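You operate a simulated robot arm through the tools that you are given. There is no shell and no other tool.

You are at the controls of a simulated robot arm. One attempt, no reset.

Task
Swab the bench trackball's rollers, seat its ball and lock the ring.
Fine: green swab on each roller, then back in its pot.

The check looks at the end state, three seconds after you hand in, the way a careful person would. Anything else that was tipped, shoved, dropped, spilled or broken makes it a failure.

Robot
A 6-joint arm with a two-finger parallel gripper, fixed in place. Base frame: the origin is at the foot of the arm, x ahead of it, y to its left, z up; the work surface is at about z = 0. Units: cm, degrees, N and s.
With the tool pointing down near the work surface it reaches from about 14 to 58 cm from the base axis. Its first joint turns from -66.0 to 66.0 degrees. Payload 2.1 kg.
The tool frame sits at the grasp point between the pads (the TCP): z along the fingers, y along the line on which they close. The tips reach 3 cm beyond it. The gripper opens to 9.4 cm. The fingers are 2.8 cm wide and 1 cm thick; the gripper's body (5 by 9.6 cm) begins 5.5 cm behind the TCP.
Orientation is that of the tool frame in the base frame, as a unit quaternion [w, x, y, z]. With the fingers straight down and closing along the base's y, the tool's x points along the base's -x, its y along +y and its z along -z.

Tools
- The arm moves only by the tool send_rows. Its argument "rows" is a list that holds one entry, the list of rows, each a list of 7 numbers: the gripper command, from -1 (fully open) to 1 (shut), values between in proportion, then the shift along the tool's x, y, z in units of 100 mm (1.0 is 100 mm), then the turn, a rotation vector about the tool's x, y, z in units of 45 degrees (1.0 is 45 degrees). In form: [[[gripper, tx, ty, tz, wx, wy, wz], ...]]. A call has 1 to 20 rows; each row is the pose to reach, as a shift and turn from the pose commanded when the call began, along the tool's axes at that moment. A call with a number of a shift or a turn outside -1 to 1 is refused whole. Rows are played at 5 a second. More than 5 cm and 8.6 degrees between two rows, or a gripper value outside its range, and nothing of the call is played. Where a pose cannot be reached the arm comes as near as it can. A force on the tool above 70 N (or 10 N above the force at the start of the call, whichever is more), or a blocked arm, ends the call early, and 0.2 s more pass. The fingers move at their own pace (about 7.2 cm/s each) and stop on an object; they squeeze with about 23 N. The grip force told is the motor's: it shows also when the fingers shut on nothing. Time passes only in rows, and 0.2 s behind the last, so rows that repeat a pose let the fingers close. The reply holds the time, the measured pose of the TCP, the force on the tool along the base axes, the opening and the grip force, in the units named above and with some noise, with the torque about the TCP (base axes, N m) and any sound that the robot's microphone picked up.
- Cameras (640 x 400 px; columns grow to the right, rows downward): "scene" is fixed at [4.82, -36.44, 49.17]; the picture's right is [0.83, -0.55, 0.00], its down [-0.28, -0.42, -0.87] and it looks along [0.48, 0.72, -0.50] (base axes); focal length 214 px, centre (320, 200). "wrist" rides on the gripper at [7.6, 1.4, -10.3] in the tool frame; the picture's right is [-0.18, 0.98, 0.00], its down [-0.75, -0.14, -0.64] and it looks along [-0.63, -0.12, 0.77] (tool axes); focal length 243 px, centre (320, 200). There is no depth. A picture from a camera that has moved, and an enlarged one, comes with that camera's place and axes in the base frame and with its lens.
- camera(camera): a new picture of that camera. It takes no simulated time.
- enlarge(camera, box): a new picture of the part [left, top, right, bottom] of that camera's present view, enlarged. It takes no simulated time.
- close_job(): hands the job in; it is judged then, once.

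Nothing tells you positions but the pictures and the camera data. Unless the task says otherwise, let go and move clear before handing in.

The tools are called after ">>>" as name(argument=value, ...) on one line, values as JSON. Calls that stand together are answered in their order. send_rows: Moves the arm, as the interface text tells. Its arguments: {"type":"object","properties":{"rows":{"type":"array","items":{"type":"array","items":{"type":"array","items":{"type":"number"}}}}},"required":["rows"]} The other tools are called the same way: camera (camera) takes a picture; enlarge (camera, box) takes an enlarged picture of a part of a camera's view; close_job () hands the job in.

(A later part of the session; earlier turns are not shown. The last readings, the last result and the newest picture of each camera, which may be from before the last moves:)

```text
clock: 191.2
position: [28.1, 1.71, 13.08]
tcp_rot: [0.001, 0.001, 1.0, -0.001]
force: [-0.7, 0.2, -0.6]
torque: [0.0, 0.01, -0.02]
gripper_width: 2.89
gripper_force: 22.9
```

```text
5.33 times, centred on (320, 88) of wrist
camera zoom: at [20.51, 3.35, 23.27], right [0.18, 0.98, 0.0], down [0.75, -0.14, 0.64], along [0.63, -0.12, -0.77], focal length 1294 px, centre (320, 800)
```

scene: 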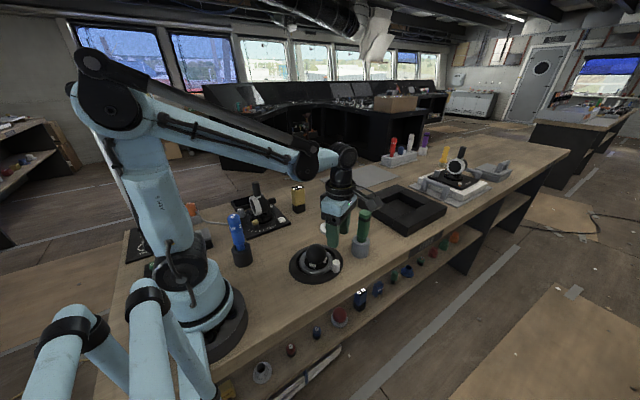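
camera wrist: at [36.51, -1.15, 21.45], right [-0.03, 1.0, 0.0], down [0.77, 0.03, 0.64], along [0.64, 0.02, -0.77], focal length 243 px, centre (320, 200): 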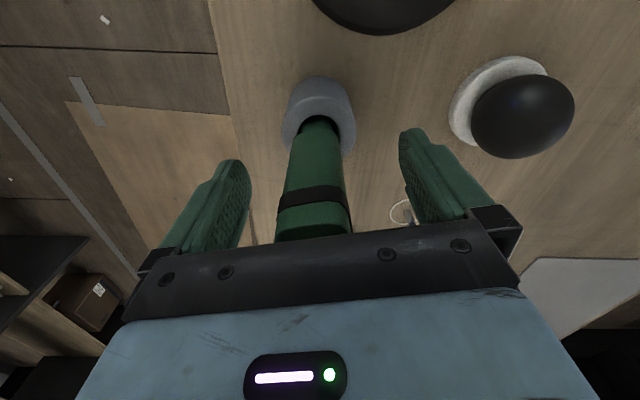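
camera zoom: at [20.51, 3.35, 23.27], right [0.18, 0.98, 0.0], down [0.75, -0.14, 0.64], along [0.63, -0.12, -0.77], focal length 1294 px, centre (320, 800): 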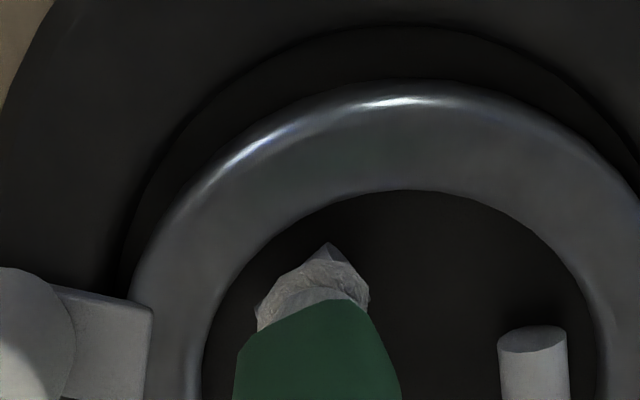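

>>> send_rows(rows=[[[1, 0, 0, 0.015, 0, 0, 0], [1, 0, 0, 0.025, 0, 0, 0], [1, 0, 0, 0.025, 0, 0, 0]]])

>>> send_rows(rows=[[[1, 0, 0, 0.006, 0, 0, 0], [1, 0, 0, 0.006, 0, 0, 0]]])

```text
clock: 192.0
position: [28.18, 1.98, 12.79]
tcp_rot: [0.0, 0.0, 1.0, -0.002]
force: [0.0, 0.1, -0.7]
torque: [0.0, 0.03, -0.03]
gripper_width: 2.85
gripper_force: 23.6
```

```text
clock: 192.6
position: [28.2, 1.8, 12.76]
tcp_rot: [0.001, 0.001, 1.0, -0.001]
force: [0.7, -0.6, -0.8]
torque: [0.0, 0.03, -0.03]
gripper_width: 2.9
gripper_force: 23.2
```

>>> send_rows(rows=[[[1, 0, 0, 0.008, 0, 0, 0], [1, 0, 0.02, 0.01, 0, 0, 0], [1, 0, 0.04, 0.011, 0, 0, 0], [1, 0, 0.05, 0.012, 0, 0, 0], [1, 0, 0.03, 0.013, 0, 0, 0], [1, 0, 0.01, 0.014, 0, 0, 0], [1, 0, -0.01, 0.015, 0, 0, 0], [1, 0, -0.03, 0.015, 0, 0, 0], [1, 0, -0.01, 0.016, 0, 0, 0], [1, 0, 0.01, 0.016, 0, 0, 0], [1, 0, 0.03, 0.017, 0, 0, 0], [1, 0, 0.05, 0.017, 0, 0, 0], [1, 0, 0.03, 0.018, 0, 0, 0], [1, 0, 0.01, 0.018, 0, 0, 0], [1, 0, 0, 0.018, 0, 0, 0]]])

>>> enlarge(camera="scene", box=[308, 248, 332, 268])

>>> enlarge(camera="wrist", box=[280, 50, 360, 125])

```text
clock: 195.8
position: [28.13, 1.85, 12.57]
tcp_rot: [0.001, 0.0, 1.0, -0.001]
force: [0.3, -0.6, -1.3]
torque: [0.0, -0.01, -0.02]
gripper_width: 2.88
gripper_force: 23.0
```

```text
16.00 times, centred on (320, 258) of scene
camera zoom: at [4.82, -36.44, 49.17], right [0.83, -0.55, 0.0], down [-0.28, -0.42, -0.87], along [0.48, 0.72, -0.5], focal length 3432 px, centre (320, -728)
```

zoom: 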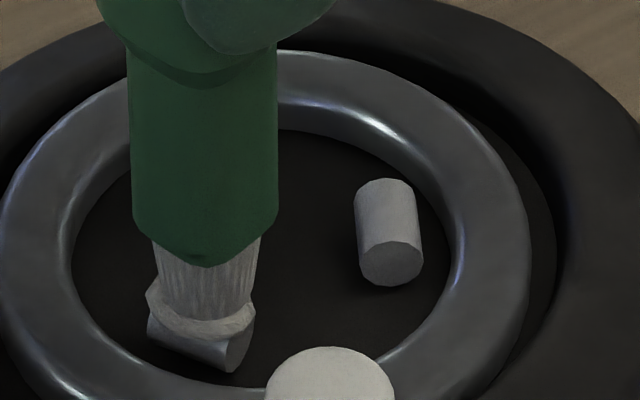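

```text
5.33 times, centred on (320, 88) of wrist
camera zoom: at [20.56, 3.32, 22.88], right [0.18, 0.98, 0.0], down [0.75, -0.14, 0.64], along [0.63, -0.12, -0.77], focal length 1294 px, centre (320, 800)
```

zoom: 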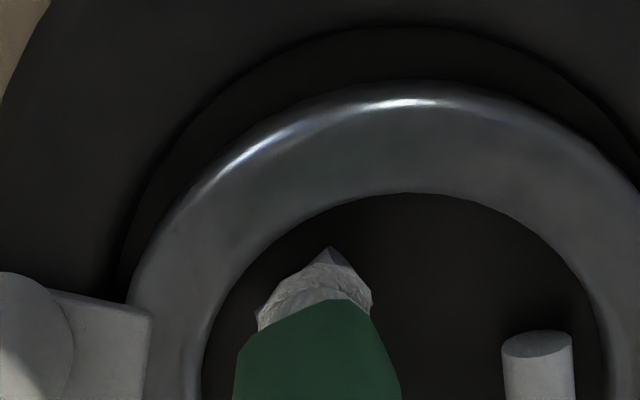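

A's lint is still there and there was no contact yet, so I'll keep creeping down with the same strokes.

>>> send_rows(rows=[[[1, 0, 0, 0.004, 0, 0, 0], [1, 0, 0, 0.004, 0, 0, 0]]])

>>> send_rows(rows=[[[1, 0, 0, 0.002, 0, 0, 0], [1, 0, 0.02, 0.003, 0, 0, 0], [1, 0, 0.04, 0.004, 0, 0, 0], [1, 0, 0.05, 0.005, 0, 0, 0], [1, 0, 0.03, 0.005, 0, 0, 0], [1, 0, 0.01, 0.006, 0, 0, 0], [1, 0, -0.01, 0.006, 0, 0, 0], [1, 0, -0.03, 0.007, 0, 0, 0], [1, 0, -0.01, 0.007, 0, 0, 0], [1, 0, 0.01, 0.008, 0, 0, 0], [1, 0, 0.03, 0.008, 0, 0, 0], [1, 0, 0.05, 0.009, 0, 0, 0], [1, 0, 0.03, 0.009, 0, 0, 0], [1, 0, 0.01, 0.01, 0, 0, 0], [1, 0, 0, 0.01, 0, 0, 0]]])

>>> enlarge(camera="scene", box=[308, 248, 332, 268])

>>> enlarge(camera="wrist", box=[280, 50, 360, 125])

```text
clock: 196.4
position: [28.05, 1.86, 12.54]
tcp_rot: [0.0, 0.001, 1.0, -0.001]
force: [-0.8, 1.4, 7.9]
torque: [0.05, 0.2, 0.03]
gripper_width: 2.86
gripper_force: 23.1
```

```text
clock: 199.6
position: [28.02, 1.83, 12.6]
tcp_rot: [0.001, 0.0, 1.0, -0.001]
force: [-0.6, -1.2, -1.0]
torque: [0.0, -0.01, 0.01]
gripper_width: 2.87
gripper_force: 23.1
```

```text
16.00 times, centred on (320, 258) of scene
camera zoom: at [4.82, -36.44, 49.17], right [0.83, -0.55, 0.0], down [-0.28, -0.42, -0.87], along [0.48, 0.72, -0.5], focal length 3432 px, centre (320, -728)
```

zoom: 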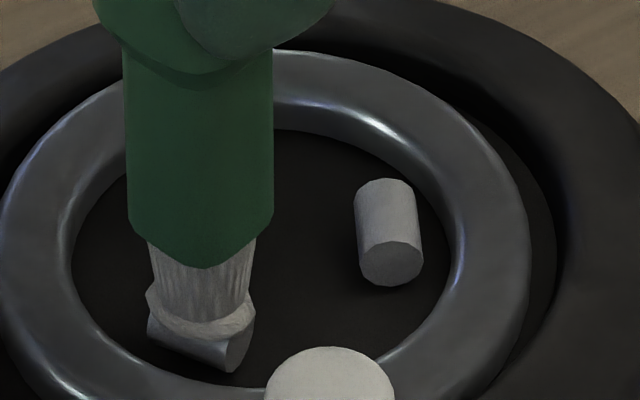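

```text
5.33 times, centred on (320, 88) of wrist
camera zoom: at [20.52, 3.35, 22.77], right [0.18, 0.98, 0.0], down [0.75, -0.14, 0.64], along [0.63, -0.12, -0.77], focal length 1294 px, centre (320, 800)
```

zoom: 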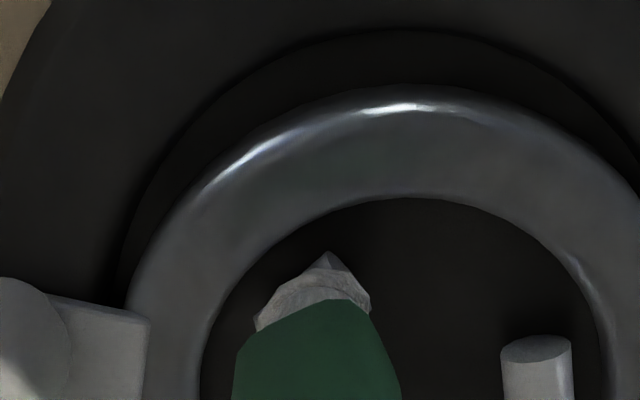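

>>> send_rows(rows=[[[1, 0, 0, 0.003, 0, 0, 0], [1, 0, 0.02, 0.004, 0, 0, 0], [1, 0, 0.04, 0.005, 0, 0, 0], [1, 0, 0.05, 0.006, 0, 0, 0], [1, 0, 0.03, 0.007, 0, 0, 0], [1, 0, 0.01, 0.008, 0, 0, 0], [1, 0, -0.01, 0.008, 0, 0, 0], [1, 0, -0.03, 0.009, 0, 0, 0], [1, 0, -0.01, 0.01, 0, 0, 0], [1, 0, 0.01, 0.011, 0, 0, 0], [1, 0, 0.03, 0.012, 0, 0, 0], [1, 0, 0.05, 0.012, 0, 0, 0], [1, 0, 0.03, 0.013, 0, 0, 0], [1, 0, 0.01, 0.014, 0, 0, 0], [1, 0, 0, 0.014, 0, 0, 0]]])

>>> enlarge(camera="scene", box=[308, 248, 332, 268])

>>> enlarge(camera="wrist", box=[280, 50, 360, 125])

```text
clock: 202.8
position: [28.03, 1.86, 12.44]
tcp_rot: [0.0, 0.0, 1.0, 0.0]
force: [0.4, -0.2, 1.2]
torque: [0.05, -0.02, 0.0]
gripper_width: 2.87
gripper_force: 23.0
```

```text
16.00 times, centred on (320, 258) of scene
camera zoom: at [4.81, -36.44, 49.17], right [0.83, -0.55, 0.0], down [-0.28, -0.42, -0.87], along [0.48, 0.72, -0.5], focal length 3432 px, centre (320, -728)
```

zoom: 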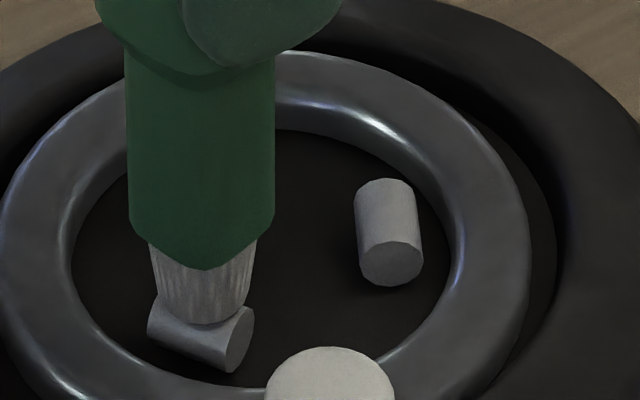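

```text
5.33 times, centred on (320, 88) of wrist
camera zoom: at [20.58, 3.33, 22.59], right [0.18, 0.98, 0.0], down [0.75, -0.14, 0.64], along [0.63, -0.12, -0.77], focal length 1294 px, centre (320, 800)
```

zoom: 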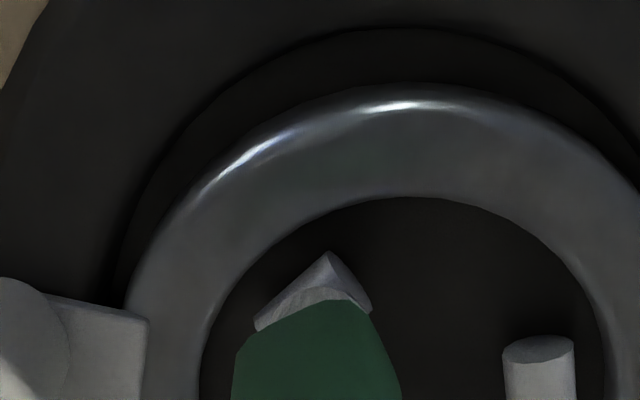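

All three rollers are bare metal now. I'll lift out, verify, and carry the swab back to its pot.

>>> send_rows(rows=[[[1, 0, 0, -0.08, 0, 0, 0], [1, 0, 0, -0.2, 0, 0, 0], [1, 0, 0, -0.35, 0, 0, 0], [1, 0, 0, -0.5, 0, 0, 0], [1, 0, 0, -0.65, 0, 0, 0], [1, 0, 0, -0.8, 0, 0, 0], [1, 0, 0, -0.87, 0, 0, 0], [1, -0.2, -0.04, -0.87, 0, 0, 0], [1, -0.4, -0.08, -0.87, 0, 0, 0], [1, -0.6, -0.12, -0.87, 0, 0, 0], [1, -0.8, -0.14, -0.87, 0, 0, 0], [1, -0.8, -0.14, -0.87, 0, 0, 0]]])

>>> enlarge(camera="scene", box=[285, 230, 355, 290])

```text
clock: 205.4
position: [36.26, 0.56, 21.07]
tcp_rot: [0.001, 0.0, 1.0, -0.001]
force: [-0.4, -0.5, -1.2]
torque: [-0.04, 0.0, 0.01]
gripper_width: 2.84
gripper_force: 23.1
```

```text
6.67 times, centred on (320, 260) of scene
camera zoom: at [4.82, -36.44, 49.17], right [0.83, -0.55, 0.0], down [-0.28, -0.42, -0.87], along [0.48, 0.72, -0.5], focal length 1430 px, centre (320, -200)
```

zoom: 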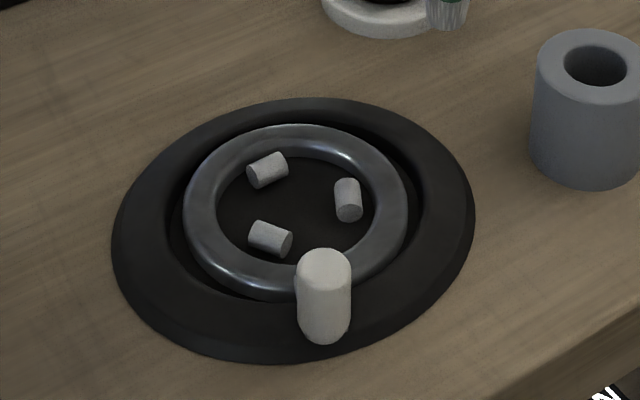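

All three rollers are clean. Now to the pot.

>>> send_rows(rows=[[[1, -0.2, -0.04, 0, 0, 0, 0], [1, -0.4, -0.08, 0, 0, 0, 0], [1, -0.6, -0.12, 0, 0, 0, 0], [1, -0.79, -0.147, 0, 0, 0, 0], [1, -0.79, -0.147, 0, 0, 0, 0]]])

>>> enlarge(camera="wrist", box=[280, 50, 360, 150])

>>> enlarge(camera="scene", box=[345, 180, 385, 260])

```text
clock: 206.6
position: [43.99, -0.9, 21.23]
tcp_rot: [0.001, 0.0, 1.0, -0.001]
force: [-0.8, 0.3, -1.1]
torque: [-0.01, 0.04, 0.02]
gripper_width: 2.87
gripper_force: 23.0
```

```text
4.00 times, centred on (320, 100) of wrist
camera zoom: at [36.47, 0.45, 31.35], right [0.18, 0.98, 0.0], down [0.75, -0.14, 0.64], along [0.63, -0.12, -0.77], focal length 970 px, centre (320, 600)
```

zoom: 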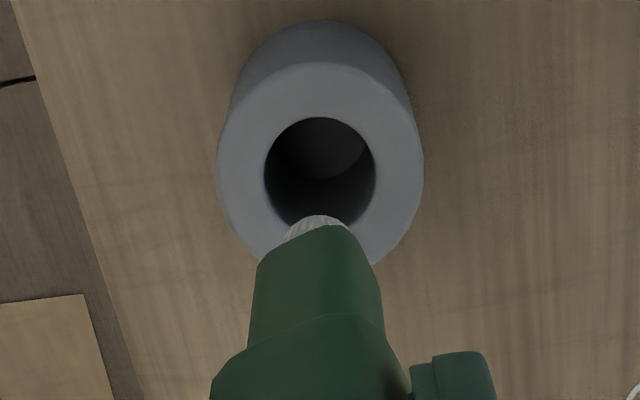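

```text
5.00 times, centred on (365, 220) of scene
camera zoom: at [4.82, -36.44, 49.17], right [0.83, -0.55, 0.0], down [-0.28, -0.42, -0.87], along [0.48, 0.72, -0.5], focal length 1072 px, centre (95, 100)
```

zoom: 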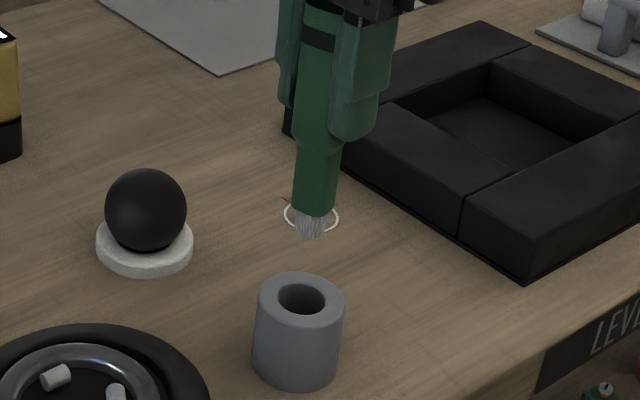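

>>> send_rows(rows=[[[1, -0.013, 0.002, 0.1, 0, 0, 0], [1, -0.013, 0.002, 0.2, 0, 0, 0], [1, -0.013, 0.002, 0.3, 0, 0, 0], [1, -0.013, 0.002, 0.4, 0, 0, 0], [1, -0.013, 0.002, 0.5, 0, 0, 0], [1, -0.013, 0.002, 0.5, 0, 0, 0]]])

>>> enlarge(camera="wrist", box=[280, 50, 360, 150])

>>> enlarge(camera="scene", box=[345, 200, 385, 260])

```text
clock: 208.0
position: [44.17, -1.07, 15.99]
tcp_rot: [0.001, -0.001, 1.0, -0.001]
force: [-0.3, -0.4, -1.0]
torque: [0.02, 0.01, -0.01]
gripper_width: 2.87
gripper_force: 23.1
```

```text
4.00 times, centred on (320, 100) of wrist
camera zoom: at [36.64, 0.39, 26.2], right [0.18, 0.98, 0.0], down [0.75, -0.14, 0.64], along [0.63, -0.12, -0.77], focal length 970 px, centre (320, 600)
```

zoom: 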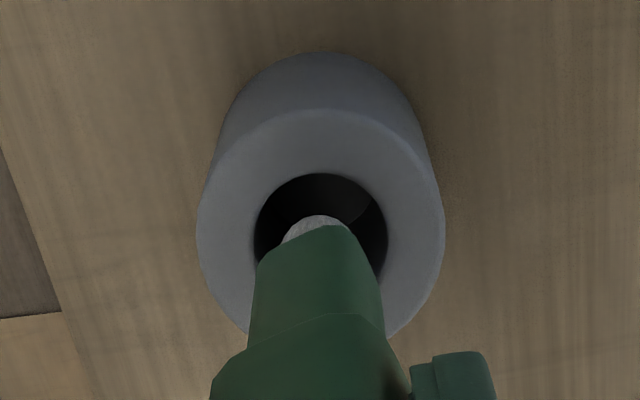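

```text
6.67 times, centred on (365, 230) of scene
camera zoom: at [4.82, -36.44, 49.17], right [0.83, -0.55, 0.0], down [-0.28, -0.42, -0.87], along [0.48, 0.72, -0.5], focal length 1430 px, centre (20, 0)
```

zoom: 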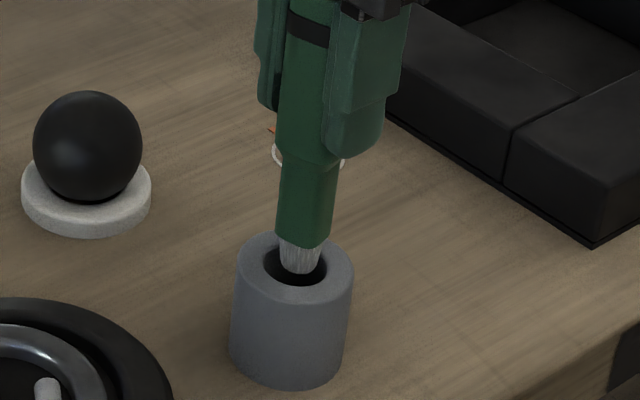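

>>> send_rows(rows=[[[1, 0, 0, 0.06, 0, 0, 0], [1, 0, 0, 0.12, 0, 0, 0], [1, 0, 0, 0.18, 0, 0, 0], [1, 0, 0, 0.22, 0, 0, 0], [1, 0, 0, 0.22, 0, 0, 0]]])

>>> enlarge(camera="wrist", box=[280, 50, 360, 150])

>>> enlarge(camera="scene", box=[345, 200, 385, 260])

```text
clock: 209.2
position: [44.17, -0.96, 14.0]
tcp_rot: [0.001, 0.0, 1.0, -0.001]
force: [0.1, 0.2, 0.1]
torque: [0.01, 0.03, 0.0]
gripper_width: 2.88
gripper_force: 23.1
```

```text
4.00 times, centred on (320, 100) of wrist
camera zoom: at [36.58, 0.42, 24.19], right [0.18, 0.98, 0.0], down [0.75, -0.14, 0.64], along [0.63, -0.12, -0.77], focal length 970 px, centre (320, 600)
```

zoom: 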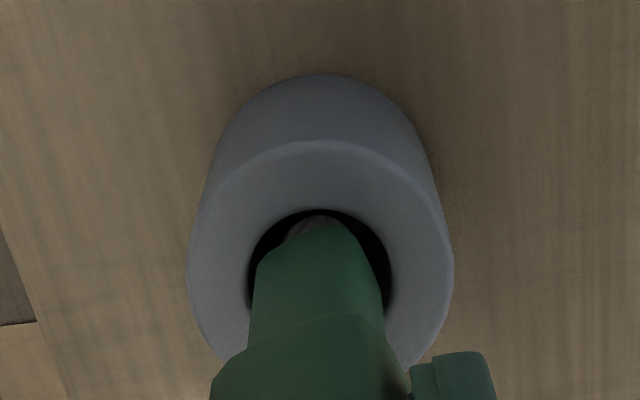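

```text
6.67 times, centred on (365, 230) of scene
camera zoom: at [4.82, -36.44, 49.17], right [0.83, -0.55, 0.0], down [-0.28, -0.42, -0.87], along [0.48, 0.72, -0.5], focal length 1430 px, centre (20, 0)
```

zoom: 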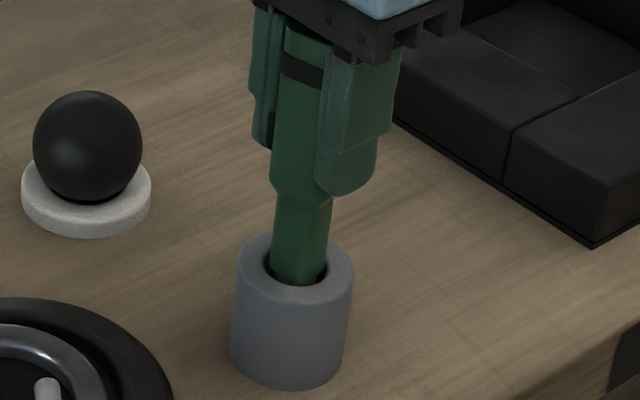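

>>> send_rows(rows=[[[1, -0.01, 0, 0.05, 0, 0, 0], [1, -0.01, 0, 0.1, 0, 0, 0], [1, -0.01, 0, 0.16, 0, 0, 0], [1, -0.01, 0, 0.22, 0, 0, 0], [1, -0.01, 0, 0.25, 0, 0, 0], [1, -0.01, 0, 0.25, 0, 0, 0]]])

>>> send_rows(rows=[[[1, 0, 0, 0.02, 0, 0, 0], [1, 0, 0, 0.02, 0, 0, 0]]])

>>> send_rows(rows=[[[1, 0, 0, 0.012, 0, 0, 0], [1, 0, 0, 0.012, 0, 0, 0]]])

>>> enlarge(camera="scene", box=[345, 200, 385, 260])

```text
clock: 210.6
position: [44.15, -1.02, 11.37]
tcp_rot: [0.0, 0.0, 1.0, -0.001]
force: [0.3, 0.2, -0.5]
torque: [0.0, -0.01, 0.01]
gripper_width: 2.87
gripper_force: 22.7
```

```text
clock: 211.2
position: [44.39, -1.01, 11.21]
tcp_rot: [0.001, 0.001, 1.0, -0.001]
force: [0.6, 0.1, -0.8]
torque: [-0.02, -0.01, -0.03]
gripper_width: 2.87
gripper_force: 22.5
```

```text
clock: 211.8
position: [44.33, -0.99, 11.08]
tcp_rot: [0.001, 0.0, 1.0, -0.001]
force: [-0.6, -0.4, -1.0]
torque: [0.02, -0.02, -0.01]
gripper_width: 2.87
gripper_force: 23.2
```

```text
6.67 times, centred on (365, 230) of scene
camera zoom: at [4.82, -36.44, 49.17], right [0.83, -0.55, 0.0], down [-0.28, -0.42, -0.87], along [0.48, 0.72, -0.5], focal length 1430 px, centre (20, 0)
```

zoom: 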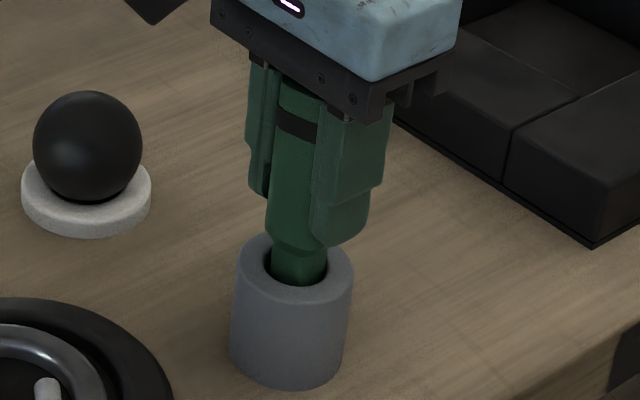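

>>> send_rows(rows=[[[1, 0, 0, 0.01, 0, 0, 0], [1, 0, 0, 0.01, 0, 0, 0]]])

>>> send_rows(rows=[[[1, 0, 0, 0.01, 0, 0, 0], [1, 0, 0, 0.01, 0, 0, 0]]])

```text
clock: 212.4
position: [44.21, -0.94, 11.15]
tcp_rot: [0.002, 0.0, 1.0, 0.0]
force: [-0.7, -0.1, 17.2]
torque: [0.04, 0.02, 0.0]
gripper_width: 2.88
gripper_force: 22.7
```

```text
clock: 213.0
position: [44.33, -0.9, 10.87]
tcp_rot: [0.001, 0.0, 1.0, 0.0]
force: [-1.8, 2.1, 16.0]
torque: [0.15, 0.02, 0.01]
gripper_width: 2.86
gripper_force: 23.5
```

The swab is on the pot floor again. I'll relieve the load, open gradually and check that it stands freely.

>>> send_rows(rows=[[[1, 0, 0, -0.012, 0, 0, 0], [1, 0, 0, -0.012, 0, 0, 0], [0.32, 0, 0, -0.012, 0, 0, 0], [0.25, 0, 0, -0.012, 0, 0, 0], [0.1, 0, 0, -0.012, 0, 0, 0], [-0.3, 0, 0, -0.012, 0, 0, 0], [-0.7, 0, 0, -0.012, 0, 0, 0], [-1, 0, 0, -0.012, 0, 0, 0], [-1, 0, 0, -0.012, 0, 0, 0]]])

>>> camera(camera="wrist")

>>> enlarge(camera="scene", box=[335, 195, 395, 265])

```text
clock: 215.0
position: [44.31, -0.9, 11.02]
tcp_rot: [0.001, 0.0, 1.0, -0.001]
force: [-0.6, -0.2, -0.7]
torque: [0.0, 0.02, 0.01]
gripper_width: 9.38
gripper_force: 0.1
```

```text
taken
camera wrist: at [36.74, 0.45, 21.2], right [0.18, 0.98, 0.0], down [0.75, -0.14, 0.64], along [0.63, -0.12, -0.77], focal length 243 px, centre (320, 200)
```

wrist: 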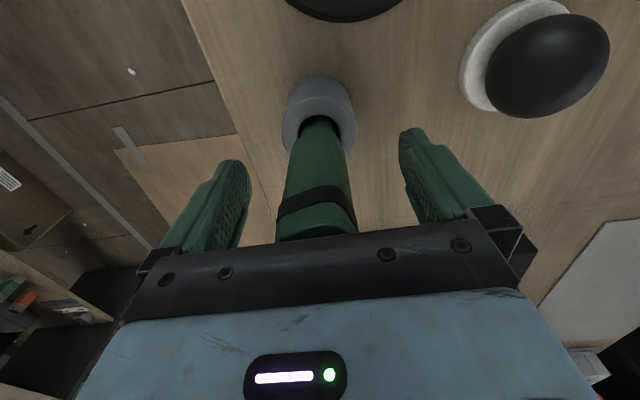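

```text
5.71 times, centred on (365, 230) of scene
camera zoom: at [4.82, -36.44, 49.17], right [0.83, -0.55, 0.0], down [-0.28, -0.42, -0.87], along [0.48, 0.72, -0.5], focal length 1226 px, centre (63, 29)
```

zoom: 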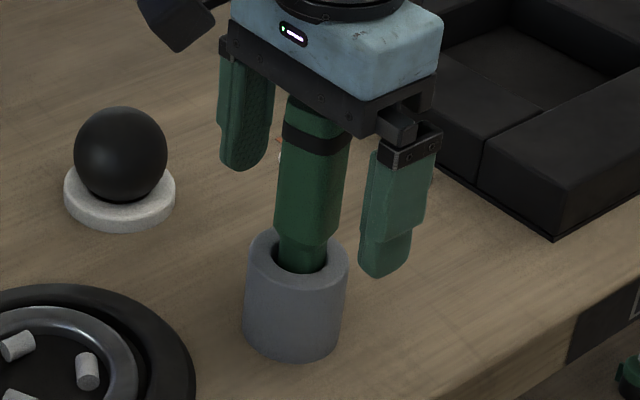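

The swab stands in its pot. I'll rise and return to the ball.

>>> send_rows(rows=[[[-1, 0, 0, -0.1, 0, 0, 0], [-1, 0, 0, -0.25, 0, 0, 0], [-1, 0, 0, -0.4, 0, 0, 0], [-1, 0, 0, -0.6, 0, 0, 0], [-1, 0, 0, -0.8, 0, 0, 0], [-1, 0, 0, -1.0, 0, 0, 0], [-1, 0, 0, -1.0, 0, 0, 0]]])

>>> send_rows(rows=[[[-1, 0.02, 0.2, 0, 0, 0, 0], [-1, 0.04, 0.4, 0, 0, 0, 0], [-1, 0.08, 0.6, 0, 0, 0, 0], [-1, 0.12, 0.8, 0, 0, 0, 0], [-1, 0.12, 1.0, 0, 0, 0, 0], [-1, 0.12, 1.0, 0, 0, 0, 0]]])

>>> send_rows(rows=[[[-1, 0, 0.16, 0, 0, 0, 0], [-1, 0, 0.32, 0, 0, 0, 0], [-1, 0, 0.49, 0, 0, 0, 0], [-1, 0, 0.49, 0.2, 0, 0, 0], [-1, 0, 0.49, 0.4, 0, 0, 0], [-1, 0, 0.49, 0.6, 0, 0, 0], [-1, 0, 0.49, 0.8, 0, 0, 0], [-1, 0, 0.49, 0.8, 0, 0, 0]]])

>>> enlarge(camera="wrist", box=[230, 50, 420, 200])

>>> enlarge(camera="scene", box=[290, 160, 390, 270])

```text
clock: 216.6
position: [44.26, -0.85, 20.93]
tcp_rot: [0.0, 0.0, 1.0, -0.001]
force: [0.7, 0.4, -0.1]
torque: [0.0, -0.04, 0.01]
gripper_width: 9.42
gripper_force: 0.1
```

```text
clock: 218.0
position: [43.09, 9.03, 21.01]
tcp_rot: [0.001, 0.001, 1.0, -0.001]
force: [0.1, 0.2, -0.4]
torque: [0.0, 0.0, 0.0]
gripper_width: 9.39
gripper_force: 0.1
```

```text
clock: 219.8
position: [43.13, 14.06, 13.06]
tcp_rot: [0.001, 0.0, 1.0, 0.0]
force: [0.0, 0.0, 0.4]
torque: [0.0, -0.01, 0.0]
gripper_width: 9.41
gripper_force: 0.0
```

```text
2.67 times, centred on (325, 125) of wrist
camera zoom: at [35.62, 15.42, 23.29], right [0.18, 0.98, 0.0], down [0.75, -0.14, 0.64], along [0.63, -0.12, -0.77], focal length 647 px, centre (307, 400)
```

zoom: 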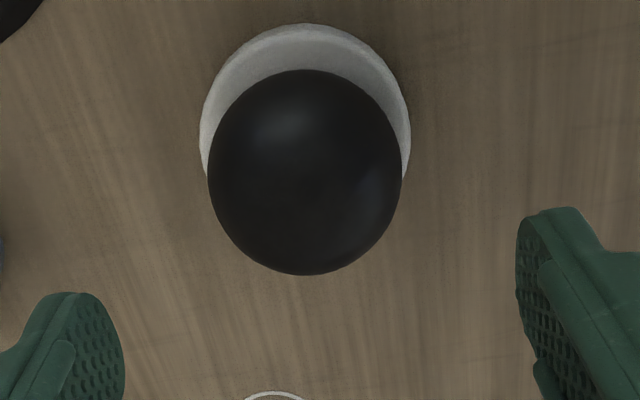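

```text
3.64 times, centred on (340, 215) of scene
camera zoom: at [4.81, -36.44, 49.17], right [0.83, -0.55, 0.0], down [-0.28, -0.42, -0.87], along [0.48, 0.72, -0.5], focal length 780 px, centre (247, 146)
```

zoom: 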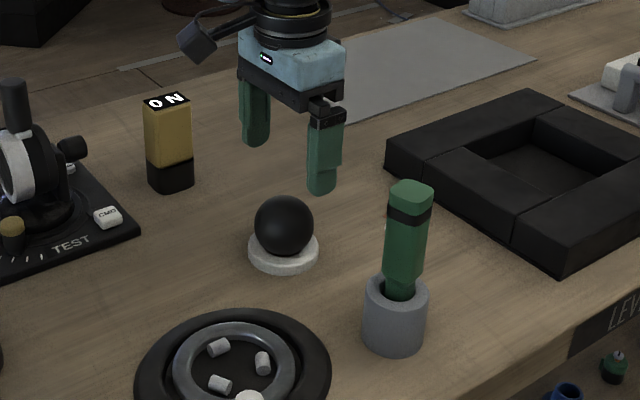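

>>> send_rows(rows=[[[-1, 0.012, 0, 0.15, 0, 0, 0], [-1, 0.012, 0, 0.3, 0, 0, 0], [-1, 0.012, 0, 0.45, 0, 0, 0], [-1, 0.012, 0, 0.6, 0, 0, 0], [-1, 0.012, 0, 0.73, 0, 0, 0], [-1, 0.012, 0, 0.73, 0, 0, 0]]])

>>> send_rows(rows=[[[-0.6, 0, 0, 0, 0, 0, 0], [-0.4, 0, 0, 0, 0, 0, 0], [-0.32, 0, 0, 0, 0, 0, 0], [-0.2, 0, 0, 0, 0, 0, 0], [0, 0, 0, 0, 0, 0, 0], [0, 0, 0, 0, 0, 0, 0]]])

>>> send_rows(rows=[[[0, 0, 0, -0.04, 0, 0, 0], [0, 0, 0, -0.1, 0, 0, 0], [0, 0, 0, -0.2, 0, 0, 0], [0, 0, 0, -0.35, 0, 0, 0], [0, 0, 0, -0.5, 0, 0, 0], [0, 0, 0, -0.65, 0, 0, 0], [0, 0, 0, -0.65, 0, 0, 0]]])

>>> camera(camera="wrist")

```text
clock: 221.2
position: [42.89, 14.05, 5.79]
tcp_rot: [0.001, 0.001, 1.0, -0.001]
force: [-0.4, 0.6, 0.8]
torque: [0.01, 0.0, 0.0]
gripper_width: 9.41
gripper_force: 0.0
```

```text
clock: 222.6
position: [42.92, 13.95, 5.67]
tcp_rot: [0.001, 0.0, 1.0, 0.0]
force: [0.0, 0.1, 0.1]
torque: [0.02, 0.0, -0.02]
gripper_width: 5.87
gripper_force: 23.5
```

```text
clock: 224.2
position: [42.94, 13.86, 12.29]
tcp_rot: [0.001, 0.0, 1.0, 0.0]
force: [-0.6, 0.3, -0.6]
torque: [0.0, -0.01, 0.01]
gripper_width: 5.91
gripper_force: 23.3
```

```text
taken
camera wrist: at [35.37, 15.29, 22.47], right [0.18, 0.98, 0.0], down [0.75, -0.14, 0.64], along [0.63, -0.12, -0.77], focal length 243 px, centre (320, 200)
```

wrist: 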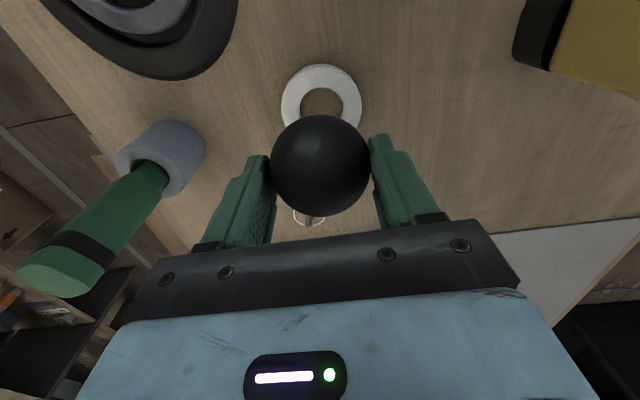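

>>> send_rows(rows=[[[0, 0.13, -0.11, 0, 0, 0, 0], [0, 0.26, -0.22, 0, 0, 0, 0], [0, 0.39, -0.33, 0, 0, 0, 0], [0, 0.52, -0.44, 0, 0, 0, 0], [0, 0.65, -0.543, 0, 0, 0, 0], [0, 0.65, -0.543, 0, 0, 0, 0]]])

>>> send_rows(rows=[[[0, 0.13, -0.11, 0, 0, 0, 0], [0, 0.26, -0.22, 0, 0, 0, 0], [0, 0.39, -0.33, 0, 0, 0, 0], [0, 0.52, -0.44, 0, 0, 0, 0], [0, 0.651, -0.543, 0, 0, 0, 0], [0, 0.651, -0.543, 0, 0, 0, 0]]])

>>> enlarge(camera="wrist", box=[210, 0, 410, 150])

```text
clock: 225.6
position: [36.47, 8.43, 12.09]
tcp_rot: [0.002, 0.0, 1.0, -0.001]
force: [-0.1, -0.7, -1.1]
torque: [0.02, -0.01, -0.01]
gripper_width: 5.86
gripper_force: 22.6
```

```text
clock: 227.0
position: [29.95, 2.99, 12.14]
tcp_rot: [0.001, -0.001, 1.0, -0.001]
force: [0.4, -0.5, -1.7]
torque: [-0.01, 0.01, 0.03]
gripper_width: 5.89
gripper_force: 22.5
```

```text
2.67 times, centred on (310, 75) of wrist
camera zoom: at [22.41, 4.53, 22.33], right [0.18, 0.98, 0.0], down [0.75, -0.14, 0.64], along [0.63, -0.12, -0.77], focal length 647 px, centre (347, 533)
```

zoom: 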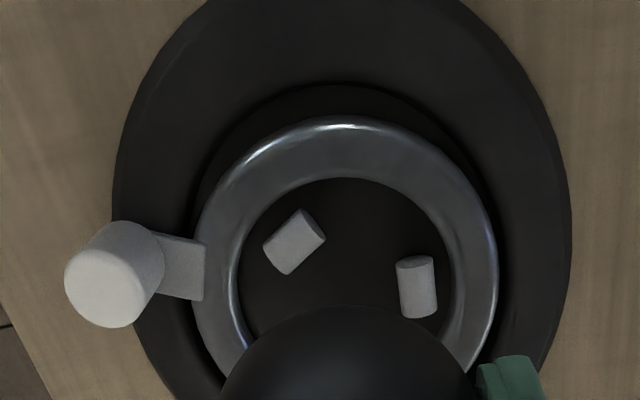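

The ball is over the clean rollers. I'll lower to just above the seat, then feel for contact.

>>> send_rows(rows=[[[0, 0, 0, 0.12, 0, 0, 0], [0, 0, 0, 0.24, 0, 0, 0], [0, 0, 0, 0.36, 0, 0, 0], [0, 0, 0, 0.48, 0, 0, 0], [0, 0, 0, 0.57, 0, 0, 0], [0, 0, 0, 0.57, 0, 0, 0]]])

>>> send_rows(rows=[[[0, 0, 0, 0.02, 0, 0, 0], [0, 0, 0, 0.03, 0, 0, 0], [0, 0, 0, 0.03, 0, 0, 0]]])

>>> camera(camera="wrist")

```text
clock: 228.4
position: [29.86, 3.02, 6.52]
tcp_rot: [0.001, 0.0, 1.0, -0.001]
force: [0.4, 0.5, -2.2]
torque: [-0.01, 0.03, -0.01]
gripper_width: 5.87
gripper_force: 22.8
```

```text
clock: 229.2
position: [29.82, 3.0, 6.25]
tcp_rot: [0.001, 0.001, 1.0, -0.001]
force: [-0.6, 0.1, -0.7]
torque: [0.01, 0.02, 0.01]
gripper_width: 5.87
gripper_force: 23.1
```

```text
taken
camera wrist: at [22.4, 4.49, 16.4], right [0.18, 0.98, 0.0], down [0.75, -0.14, 0.64], along [0.63, -0.12, -0.77], focal length 243 px, centre (320, 200)
```

wrist: 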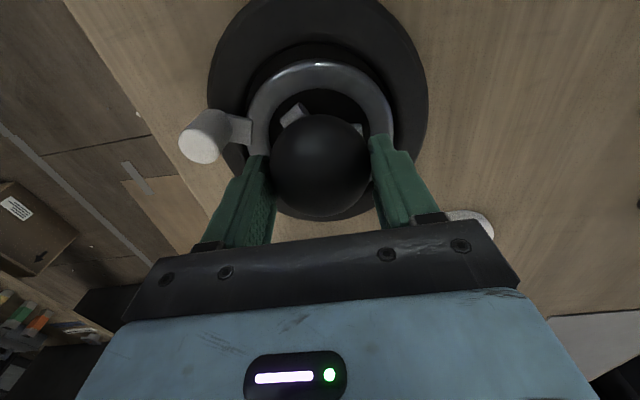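

>>> send_rows(rows=[[[0, 0, 0, 0.015, 0, 0, 0], [0, 0, 0, 0.015, 0, 0, 0]]])

>>> send_rows(rows=[[[0, 0, 0, 0.01, 0, 0, 0], [0, 0, 0, 0.01, 0, 0, 0]]])

>>> send_rows(rows=[[[0, 0, 0, 0.008, 0, 0, 0], [0, 0, 0, 0.008, 0, 0, 0]]])

```text
clock: 229.8
position: [29.92, 3.02, 6.13]
tcp_rot: [0.001, 0.0, 1.0, 0.0]
force: [-0.6, 0.4, -0.5]
torque: [-0.01, -0.01, 0.0]
gripper_width: 5.88
gripper_force: 23.0
```

```text
clock: 230.4
position: [29.91, 3.01, 5.94]
tcp_rot: [0.001, 0.0, 1.0, -0.001]
force: [-1.8, -1.0, 16.3]
torque: [-0.01, -0.1, -0.01]
gripper_width: 5.9
gripper_force: 22.7
```

```text
clock: 231.0
position: [29.93, 2.99, 5.88]
tcp_rot: [0.0, 0.0, 1.0, -0.001]
force: [-2.9, -5.8, 15.0]
torque: [-0.16, 0.0, -0.03]
gripper_width: 5.88
gripper_force: 23.2
```

Contact is nearly balanced, with a slight push toward -y. I'll relieve, nudge a hair, and release.

>>> send_rows(rows=[[[0, 0.003, -0.006, -0.01, 0, 0, 0], [0, 0.003, -0.006, -0.01, 0, 0, 0], [-0.27, 0.003, -0.006, -0.01, 0, 0, 0], [-0.32, 0.003, -0.006, -0.01, 0, 0, 0], [-0.4, 0.003, -0.006, -0.01, 0, 0, 0], [-0.5, 0.003, -0.006, -0.01, 0, 0, 0], [-0.56, 0.003, -0.006, -0.01, 0, 0, 0], [-0.56, 0.003, -0.006, -0.01, 0, 0, 0]]])

>>> send_rows(rows=[[[-0.56, 0, 0, -0.1, 0, 0, 0], [-0.56, 0, 0, -0.25, 0, 0, 0], [-0.56, 0, 0, -0.4, 0, 0, 0], [-0.56, 0, 0, -0.6, 0, 0, 0], [-0.56, 0, 0, -0.8, 0, 0, 0], [-0.56, 0, 0, -1.0, 0, 0, 0], [-0.56, 0, 0, -1.0, 0, 0, 0]]])

>>> enlarge(camera="wrist", box=[210, 0, 420, 170])

>>> enlarge(camera="scene", box=[285, 225, 355, 290])

```text
clock: 232.8
position: [30.02, 2.96, 5.95]
tcp_rot: [0.002, 0.0, 1.0, -0.001]
force: [-0.5, 0.4, -0.6]
torque: [-0.01, 0.02, 0.0]
gripper_width: 7.32
gripper_force: 0.1
```

```text
clock: 234.4
position: [29.87, 3.07, 15.96]
tcp_rot: [0.001, 0.0, 1.0, -0.001]
force: [0.5, -0.6, 0.4]
torque: [-0.03, -0.02, -0.02]
gripper_width: 7.31
gripper_force: 0.0
```

```text
2.35 times, centred on (315, 85) of wrist
camera zoom: at [22.29, 4.51, 26.14], right [0.18, 0.98, 0.0], down [0.75, -0.14, 0.64], along [0.63, -0.12, -0.77], focal length 571 px, centre (332, 471)
```

zoom: 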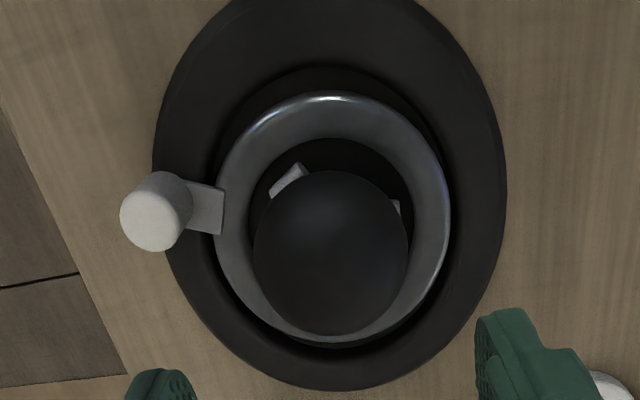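

```text
6.15 times, centred on (320, 258) of scene
camera zoom: at [4.82, -36.44, 49.17], right [0.83, -0.55, 0.0], down [-0.28, -0.42, -0.87], along [0.48, 0.72, -0.5], focal length 1320 px, centre (320, -154)
```

zoom: 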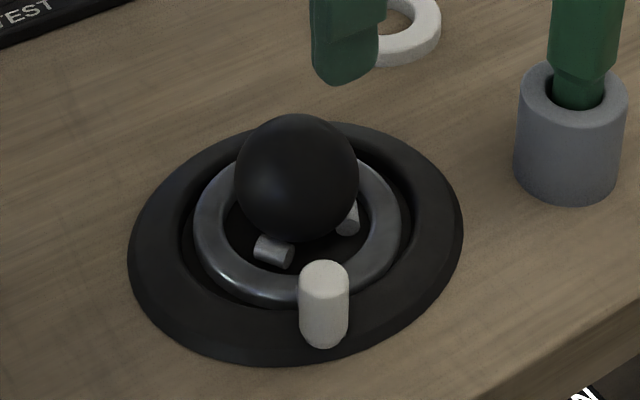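

The ball is seated on the clean rollers. Now I'll repeat the ring procedure: turn the gripper and straddle the knob.

>>> send_rows(rows=[[[-0.4, 0.053, -0.123, 0, 0, 0, -0.18], [-0.3, 0.106, -0.246, 0, 0, 0, -0.36], [-0.2, 0.16, -0.369, 0, 0, 0, -0.54], [-0.1, 0.213, -0.492, 0, 0, 0, -0.72], [-0.06, 0.266, -0.62, 0, 0, 0, -0.9], [-0.06, 0.266, -0.62, 0, 0, 0, -0.9]]])

>>> send_rows(rows=[[[-0.06, 0, 0, 0, 0, 0, -0.15], [-0.06, 0, 0, 0, 0, 0, -0.3], [-0.06, 0, 0, 0, 0, 0, -0.45], [-0.06, 0, 0, 0, 0, 0, -0.6], [-0.06, 0, 0, 0, 0, 0, -0.6]]])

>>> enlarge(camera="wrist", box=[255, 75, 410, 205])

```text
clock: 235.8
position: [27.2, -3.12, 15.99]
tcp_rot: [0.0, -0.347, 0.938, -0.001]
force: [0.3, 0.7, 0.3]
torque: [0.0, 0.03, 0.0]
gripper_width: 4.99
gripper_force: 0.1
```

```text
clock: 237.0
position: [27.25, -3.18, 15.97]
tcp_rot: [0.001, -0.556, 0.831, -0.001]
force: [0.1, -0.2, -0.7]
torque: [0.01, -0.02, -0.07]
gripper_width: 5.0
gripper_force: 0.1
```

```text
3.08 times, centred on (332, 140) of wrist
camera zoom: at [23.09, -9.66, 26.19], right [-0.84, 0.54, 0.0], down [0.42, 0.64, 0.64], along [0.35, 0.54, -0.77], focal length 746 px, centre (282, 385)
```

zoom: 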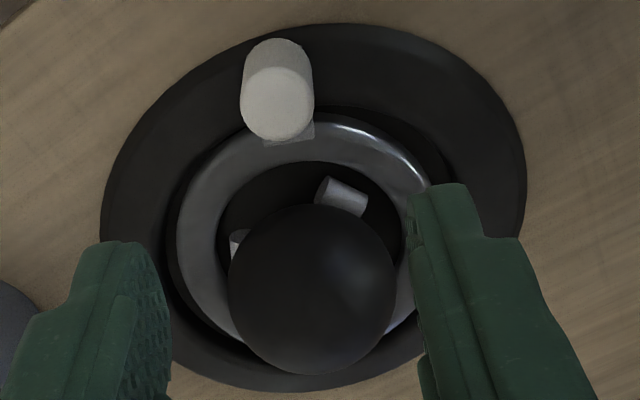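

>>> send_rows(rows=[[[-0.06, 0, 0, 0.2, 0, 0, 0], [-0.06, 0, 0, 0.4, 0, 0, 0], [-0.06, 0, 0, 0.6, 0, 0, 0], [-0.06, 0, 0, 0.75, 0, 0, 0], [-0.06, 0, 0, 0.82, 0, 0, 0], [-0.06, 0, 0, 0.82, 0, 0, 0]]])

>>> send_rows(rows=[[[-0.06, 0, 0, 0.08, 0, 0, 0], [-0.06, 0, 0, 0.16, 0, 0, 0], [-0.06, 0, 0, 0.23, 0, 0, 0], [-0.06, 0, 0, 0.257, 0, 0, 0], [-0.06, 0, 0, 0.257, 0, 0, 0]]])

>>> send_rows(rows=[[[0.15, 0, 0, 0, 0, 0, 0], [0.3, 0, 0, 0, 0, 0, 0], [0.4, 0, 0, 0, 0, 0, 0], [0.46, 0, 0, 0, 0, 0, 0], [0.46, 0, 0, 0, 0, 0, 0]]])

>>> enlarge(camera="wrist", box=[240, 110, 440, 240])

```text
clock: 238.4
position: [27.18, -3.17, 7.63]
tcp_rot: [0.001, -0.555, 0.832, -0.001]
force: [0.5, -0.1, -0.4]
torque: [0.01, 0.02, -0.02]
gripper_width: 4.97
gripper_force: 0.1
```

```text
clock: 239.6
position: [27.2, -3.12, 5.26]
tcp_rot: [0.001, -0.555, 0.832, -0.001]
force: [-0.2, -0.1, 0.0]
torque: [-0.03, -0.03, 0.0]
gripper_width: 4.98
gripper_force: 0.1
```

```text
clock: 240.8
position: [27.15, -3.09, 5.14]
tcp_rot: [0.001, -0.555, 0.832, -0.001]
force: [0.2, 0.3, -1.0]
torque: [-0.01, 0.0, 0.0]
gripper_width: 2.57
gripper_force: 0.1
```

```text
3.08 times, centred on (340, 175) of wrist
camera zoom: at [23.04, -9.61, 15.4], right [-0.84, 0.55, 0.0], down [0.42, 0.64, 0.64], along [0.35, 0.54, -0.77], focal length 746 px, centre (258, 277)
```

zoom: 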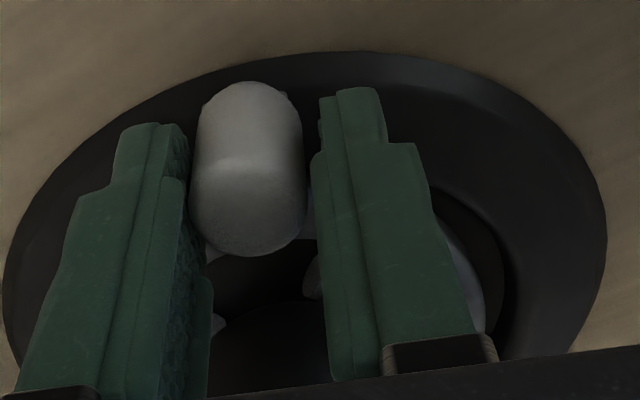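

The knob is caged. I'll turn counter-clockwise in three 15-degree arcs, then press gently to the stop.

>>> send_rows(rows=[[[0.46, -0.0009, -0.0356, 0, 0, 0, -0.0667], [0.46, -0.0037, -0.0711, 0, 0, 0, -0.1333], [0.46, -0.0084, -0.1064, 0, 0, 0, -0.2], [0.46, -0.0149, -0.1414, 0, 0, 0, -0.2667], [0.46, -0.0232, -0.176, 0, 0, 0, -0.3333], [0.46, -0.0232, -0.176, 0, 0, 0, -0.3333]]])

>>> send_rows(rows=[[[0.46, -0.0009, -0.0356, 0, 0, 0, -0.0667], [0.46, -0.0037, -0.0711, 0, 0, 0, -0.1333], [0.46, -0.0084, -0.1064, 0, 0, 0, -0.2], [0.46, -0.0149, -0.1414, 0, 0, 0, -0.2667], [0.46, -0.0232, -0.176, 0, 0, 0, -0.3333], [0.46, -0.0232, -0.176, 0, 0, 0, -0.3333]]])

>>> send_rows(rows=[[[0.46, -0.0009, -0.0356, 0, 0, 0, -0.0667], [0.46, -0.0037, -0.0711, 0, 0, 0, -0.1333], [0.46, -0.0084, -0.1064, 0, 0, 0, -0.2], [0.46, -0.0149, -0.1414, 0, 0, 0, -0.2667], [0.46, -0.0149, -0.1414, 0, 0, 0, -0.2667]]])

>>> enlarge(camera="wrist", box=[240, 110, 440, 240])

>>> enlarge(camera="scene", box=[280, 200, 400, 300])

```text
clock: 242.2
position: [28.95, -3.69, 5.29]
tcp_rot: [0.001, -0.659, 0.752, -0.001]
force: [-0.5, 0.2, 0.2]
torque: [-0.01, 0.01, -0.01]
gripper_width: 2.54
gripper_force: 0.2
```

```text
clock: 243.6
position: [30.82, -3.59, 5.17]
tcp_rot: [0.0, 0.752, -0.659, 0.001]
force: [0.2, 0.3, 0.4]
torque: [-0.01, -0.01, 0.01]
gripper_width: 2.57
gripper_force: 0.1
```

```text
clock: 244.8
position: [32.23, -3.19, 5.11]
tcp_rot: [0.001, 0.817, -0.577, 0.001]
force: [-0.2, 0.4, 0.9]
torque: [0.0, -0.02, 0.0]
gripper_width: 2.54
gripper_force: 0.1
```

```text
3.08 times, centred on (340, 175) of wrist
camera zoom: at [33.46, -10.98, 15.41], right [-0.99, -0.16, 0.0], down [-0.12, 0.76, 0.64], along [-0.1, 0.63, -0.77], focal length 746 px, centre (258, 277)
```

zoom: 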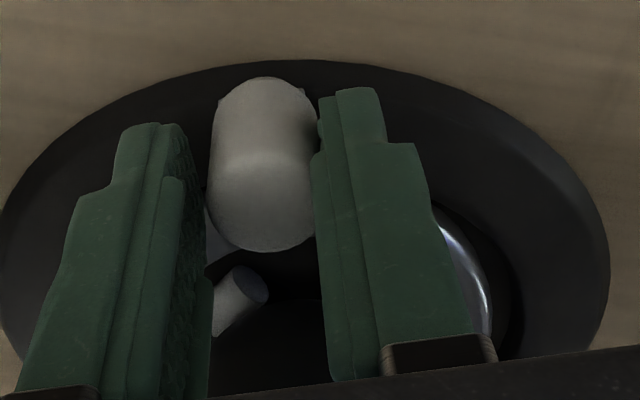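

```text
4.00 times, centred on (340, 250) of scene
camera zoom: at [4.82, -36.44, 49.17], right [0.83, -0.55, 0.0], down [-0.28, -0.42, -0.87], along [0.48, 0.72, -0.5], focal length 858 px, centre (240, 0)
```

zoom: 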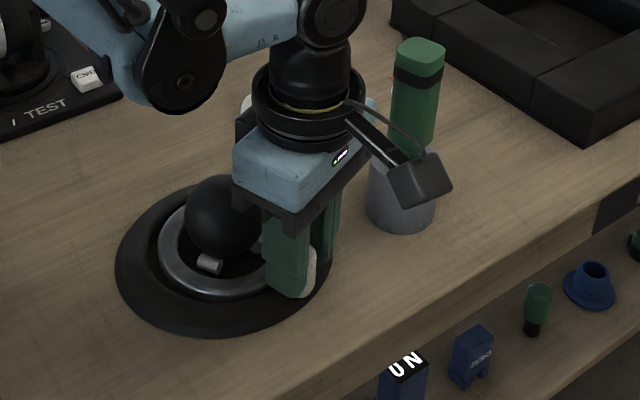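

>>> send_rows(rows=[[[0.46, -0.0009, -0.0356, 0, 0, 0, -0.0667], [0.46, -0.0024, -0.0593, 0, 0, 0, -0.1111], [0.46, -0.0024, -0.0593, 0, 0, 0, -0.1111]]])

>>> send_rows(rows=[[[0.46, -0.0002, -0.0178, 0, 0, 0, -0.0333], [0.46, -0.0002, -0.0178, 0, 0, 0, -0.0333]]])

>>> send_rows(rows=[[[0.46, -0.0002, -0.0178, 0, 0, 0, -0.0333], [0.46, -0.0002, -0.0178, 0, 0, 0, -0.0333]]])

```text
clock: 245.6
position: [32.82, -2.9, 5.19]
tcp_rot: [0.001, 0.841, -0.541, 0.001]
force: [-3.0, -1.6, -1.3]
torque: [0.01, 0.09, 0.02]
gripper_width: 2.7
gripper_force: 1.2
```

```text
clock: 246.2
position: [32.96, -3.02, 5.21]
tcp_rot: [0.001, 0.848, -0.529, 0.001]
force: [-7.5, -0.1, 0.5]
torque: [-0.01, 0.15, -0.02]
gripper_width: 2.95
gripper_force: 3.7
```

```text
clock: 246.8
position: [33.02, -2.96, 5.1]
tcp_rot: [0.0, 0.855, -0.518, 0.001]
force: [-12.0, -3.7, 2.7]
torque: [-0.1, 0.24, -0.07]
gripper_width: 3.22
gripper_force: 6.0
```

The ring is hard against its stop again, at the same angle and 12 N. I'll open away from the knob and rise.

>>> send_rows(rows=[[[0.4, 0, 0.015, 0, 0, 0, 0.02], [0.3, 0, 0.03, 0, 0, 0, 0.04], [0.1, 0, 0.03, 0, 0, 0, 0.04], [-0.06, 0, 0.03, 0, 0, 0, 0.04], [-0.06, 0, 0.03, 0, 0, 0, 0.04]]])

>>> send_rows(rows=[[[-0.06, 0, 0, -0.1, 0, 0, 0], [-0.06, 0, 0, -0.25, 0, 0, 0], [-0.06, 0, 0, -0.4, 0, 0, 0], [-0.06, 0, 0, -0.6, 0, 0, 0], [-0.06, 0, 0, -0.8, 0, 0, 0], [-0.06, 0, 0, -1.0, 0, 0, 0], [-0.06, 0, 0, -1.0, 0, 0, 0]]])

>>> enlarge(camera="wrist", box=[220, 40, 440, 210])

>>> enlarge(camera="scene", box=[285, 240, 350, 290])

```text
clock: 248.0
position: [32.73, -3.11, 5.09]
tcp_rot: [-0.001, 0.847, -0.532, 0.001]
force: [-0.3, 0.4, 0.1]
torque: [-0.01, 0.0, 0.0]
gripper_width: 4.97
gripper_force: 0.0
```

```text
clock: 249.6
position: [32.72, -3.08, 15.13]
tcp_rot: [0.0, 0.847, -0.532, 0.001]
force: [0.0, -0.2, 0.2]
torque: [0.05, 0.02, 0.02]
gripper_width: 4.98
gripper_force: 0.1
```

```text
2.35 times, centred on (330, 125) of wrist
camera zoom: at [34.76, -10.59, 25.39], right [-0.97, -0.26, 0.0], down [-0.2, 0.74, 0.64], along [-0.17, 0.62, -0.77], focal length 571 px, centre (296, 376)
```

zoom: 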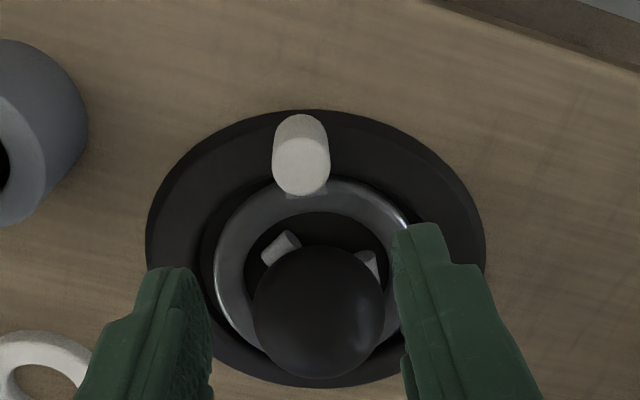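

```text
8.00 times, centred on (318, 265) of scene
camera zoom: at [4.82, -36.44, 49.17], right [0.83, -0.55, 0.0], down [-0.28, -0.42, -0.87], along [0.48, 0.72, -0.5], focal length 1716 px, centre (340, -320)
```

zoom: 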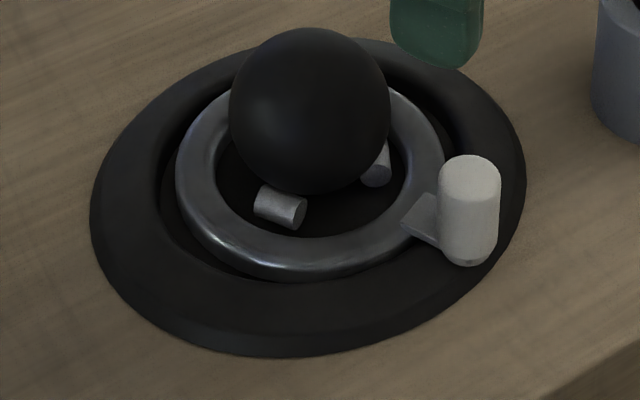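

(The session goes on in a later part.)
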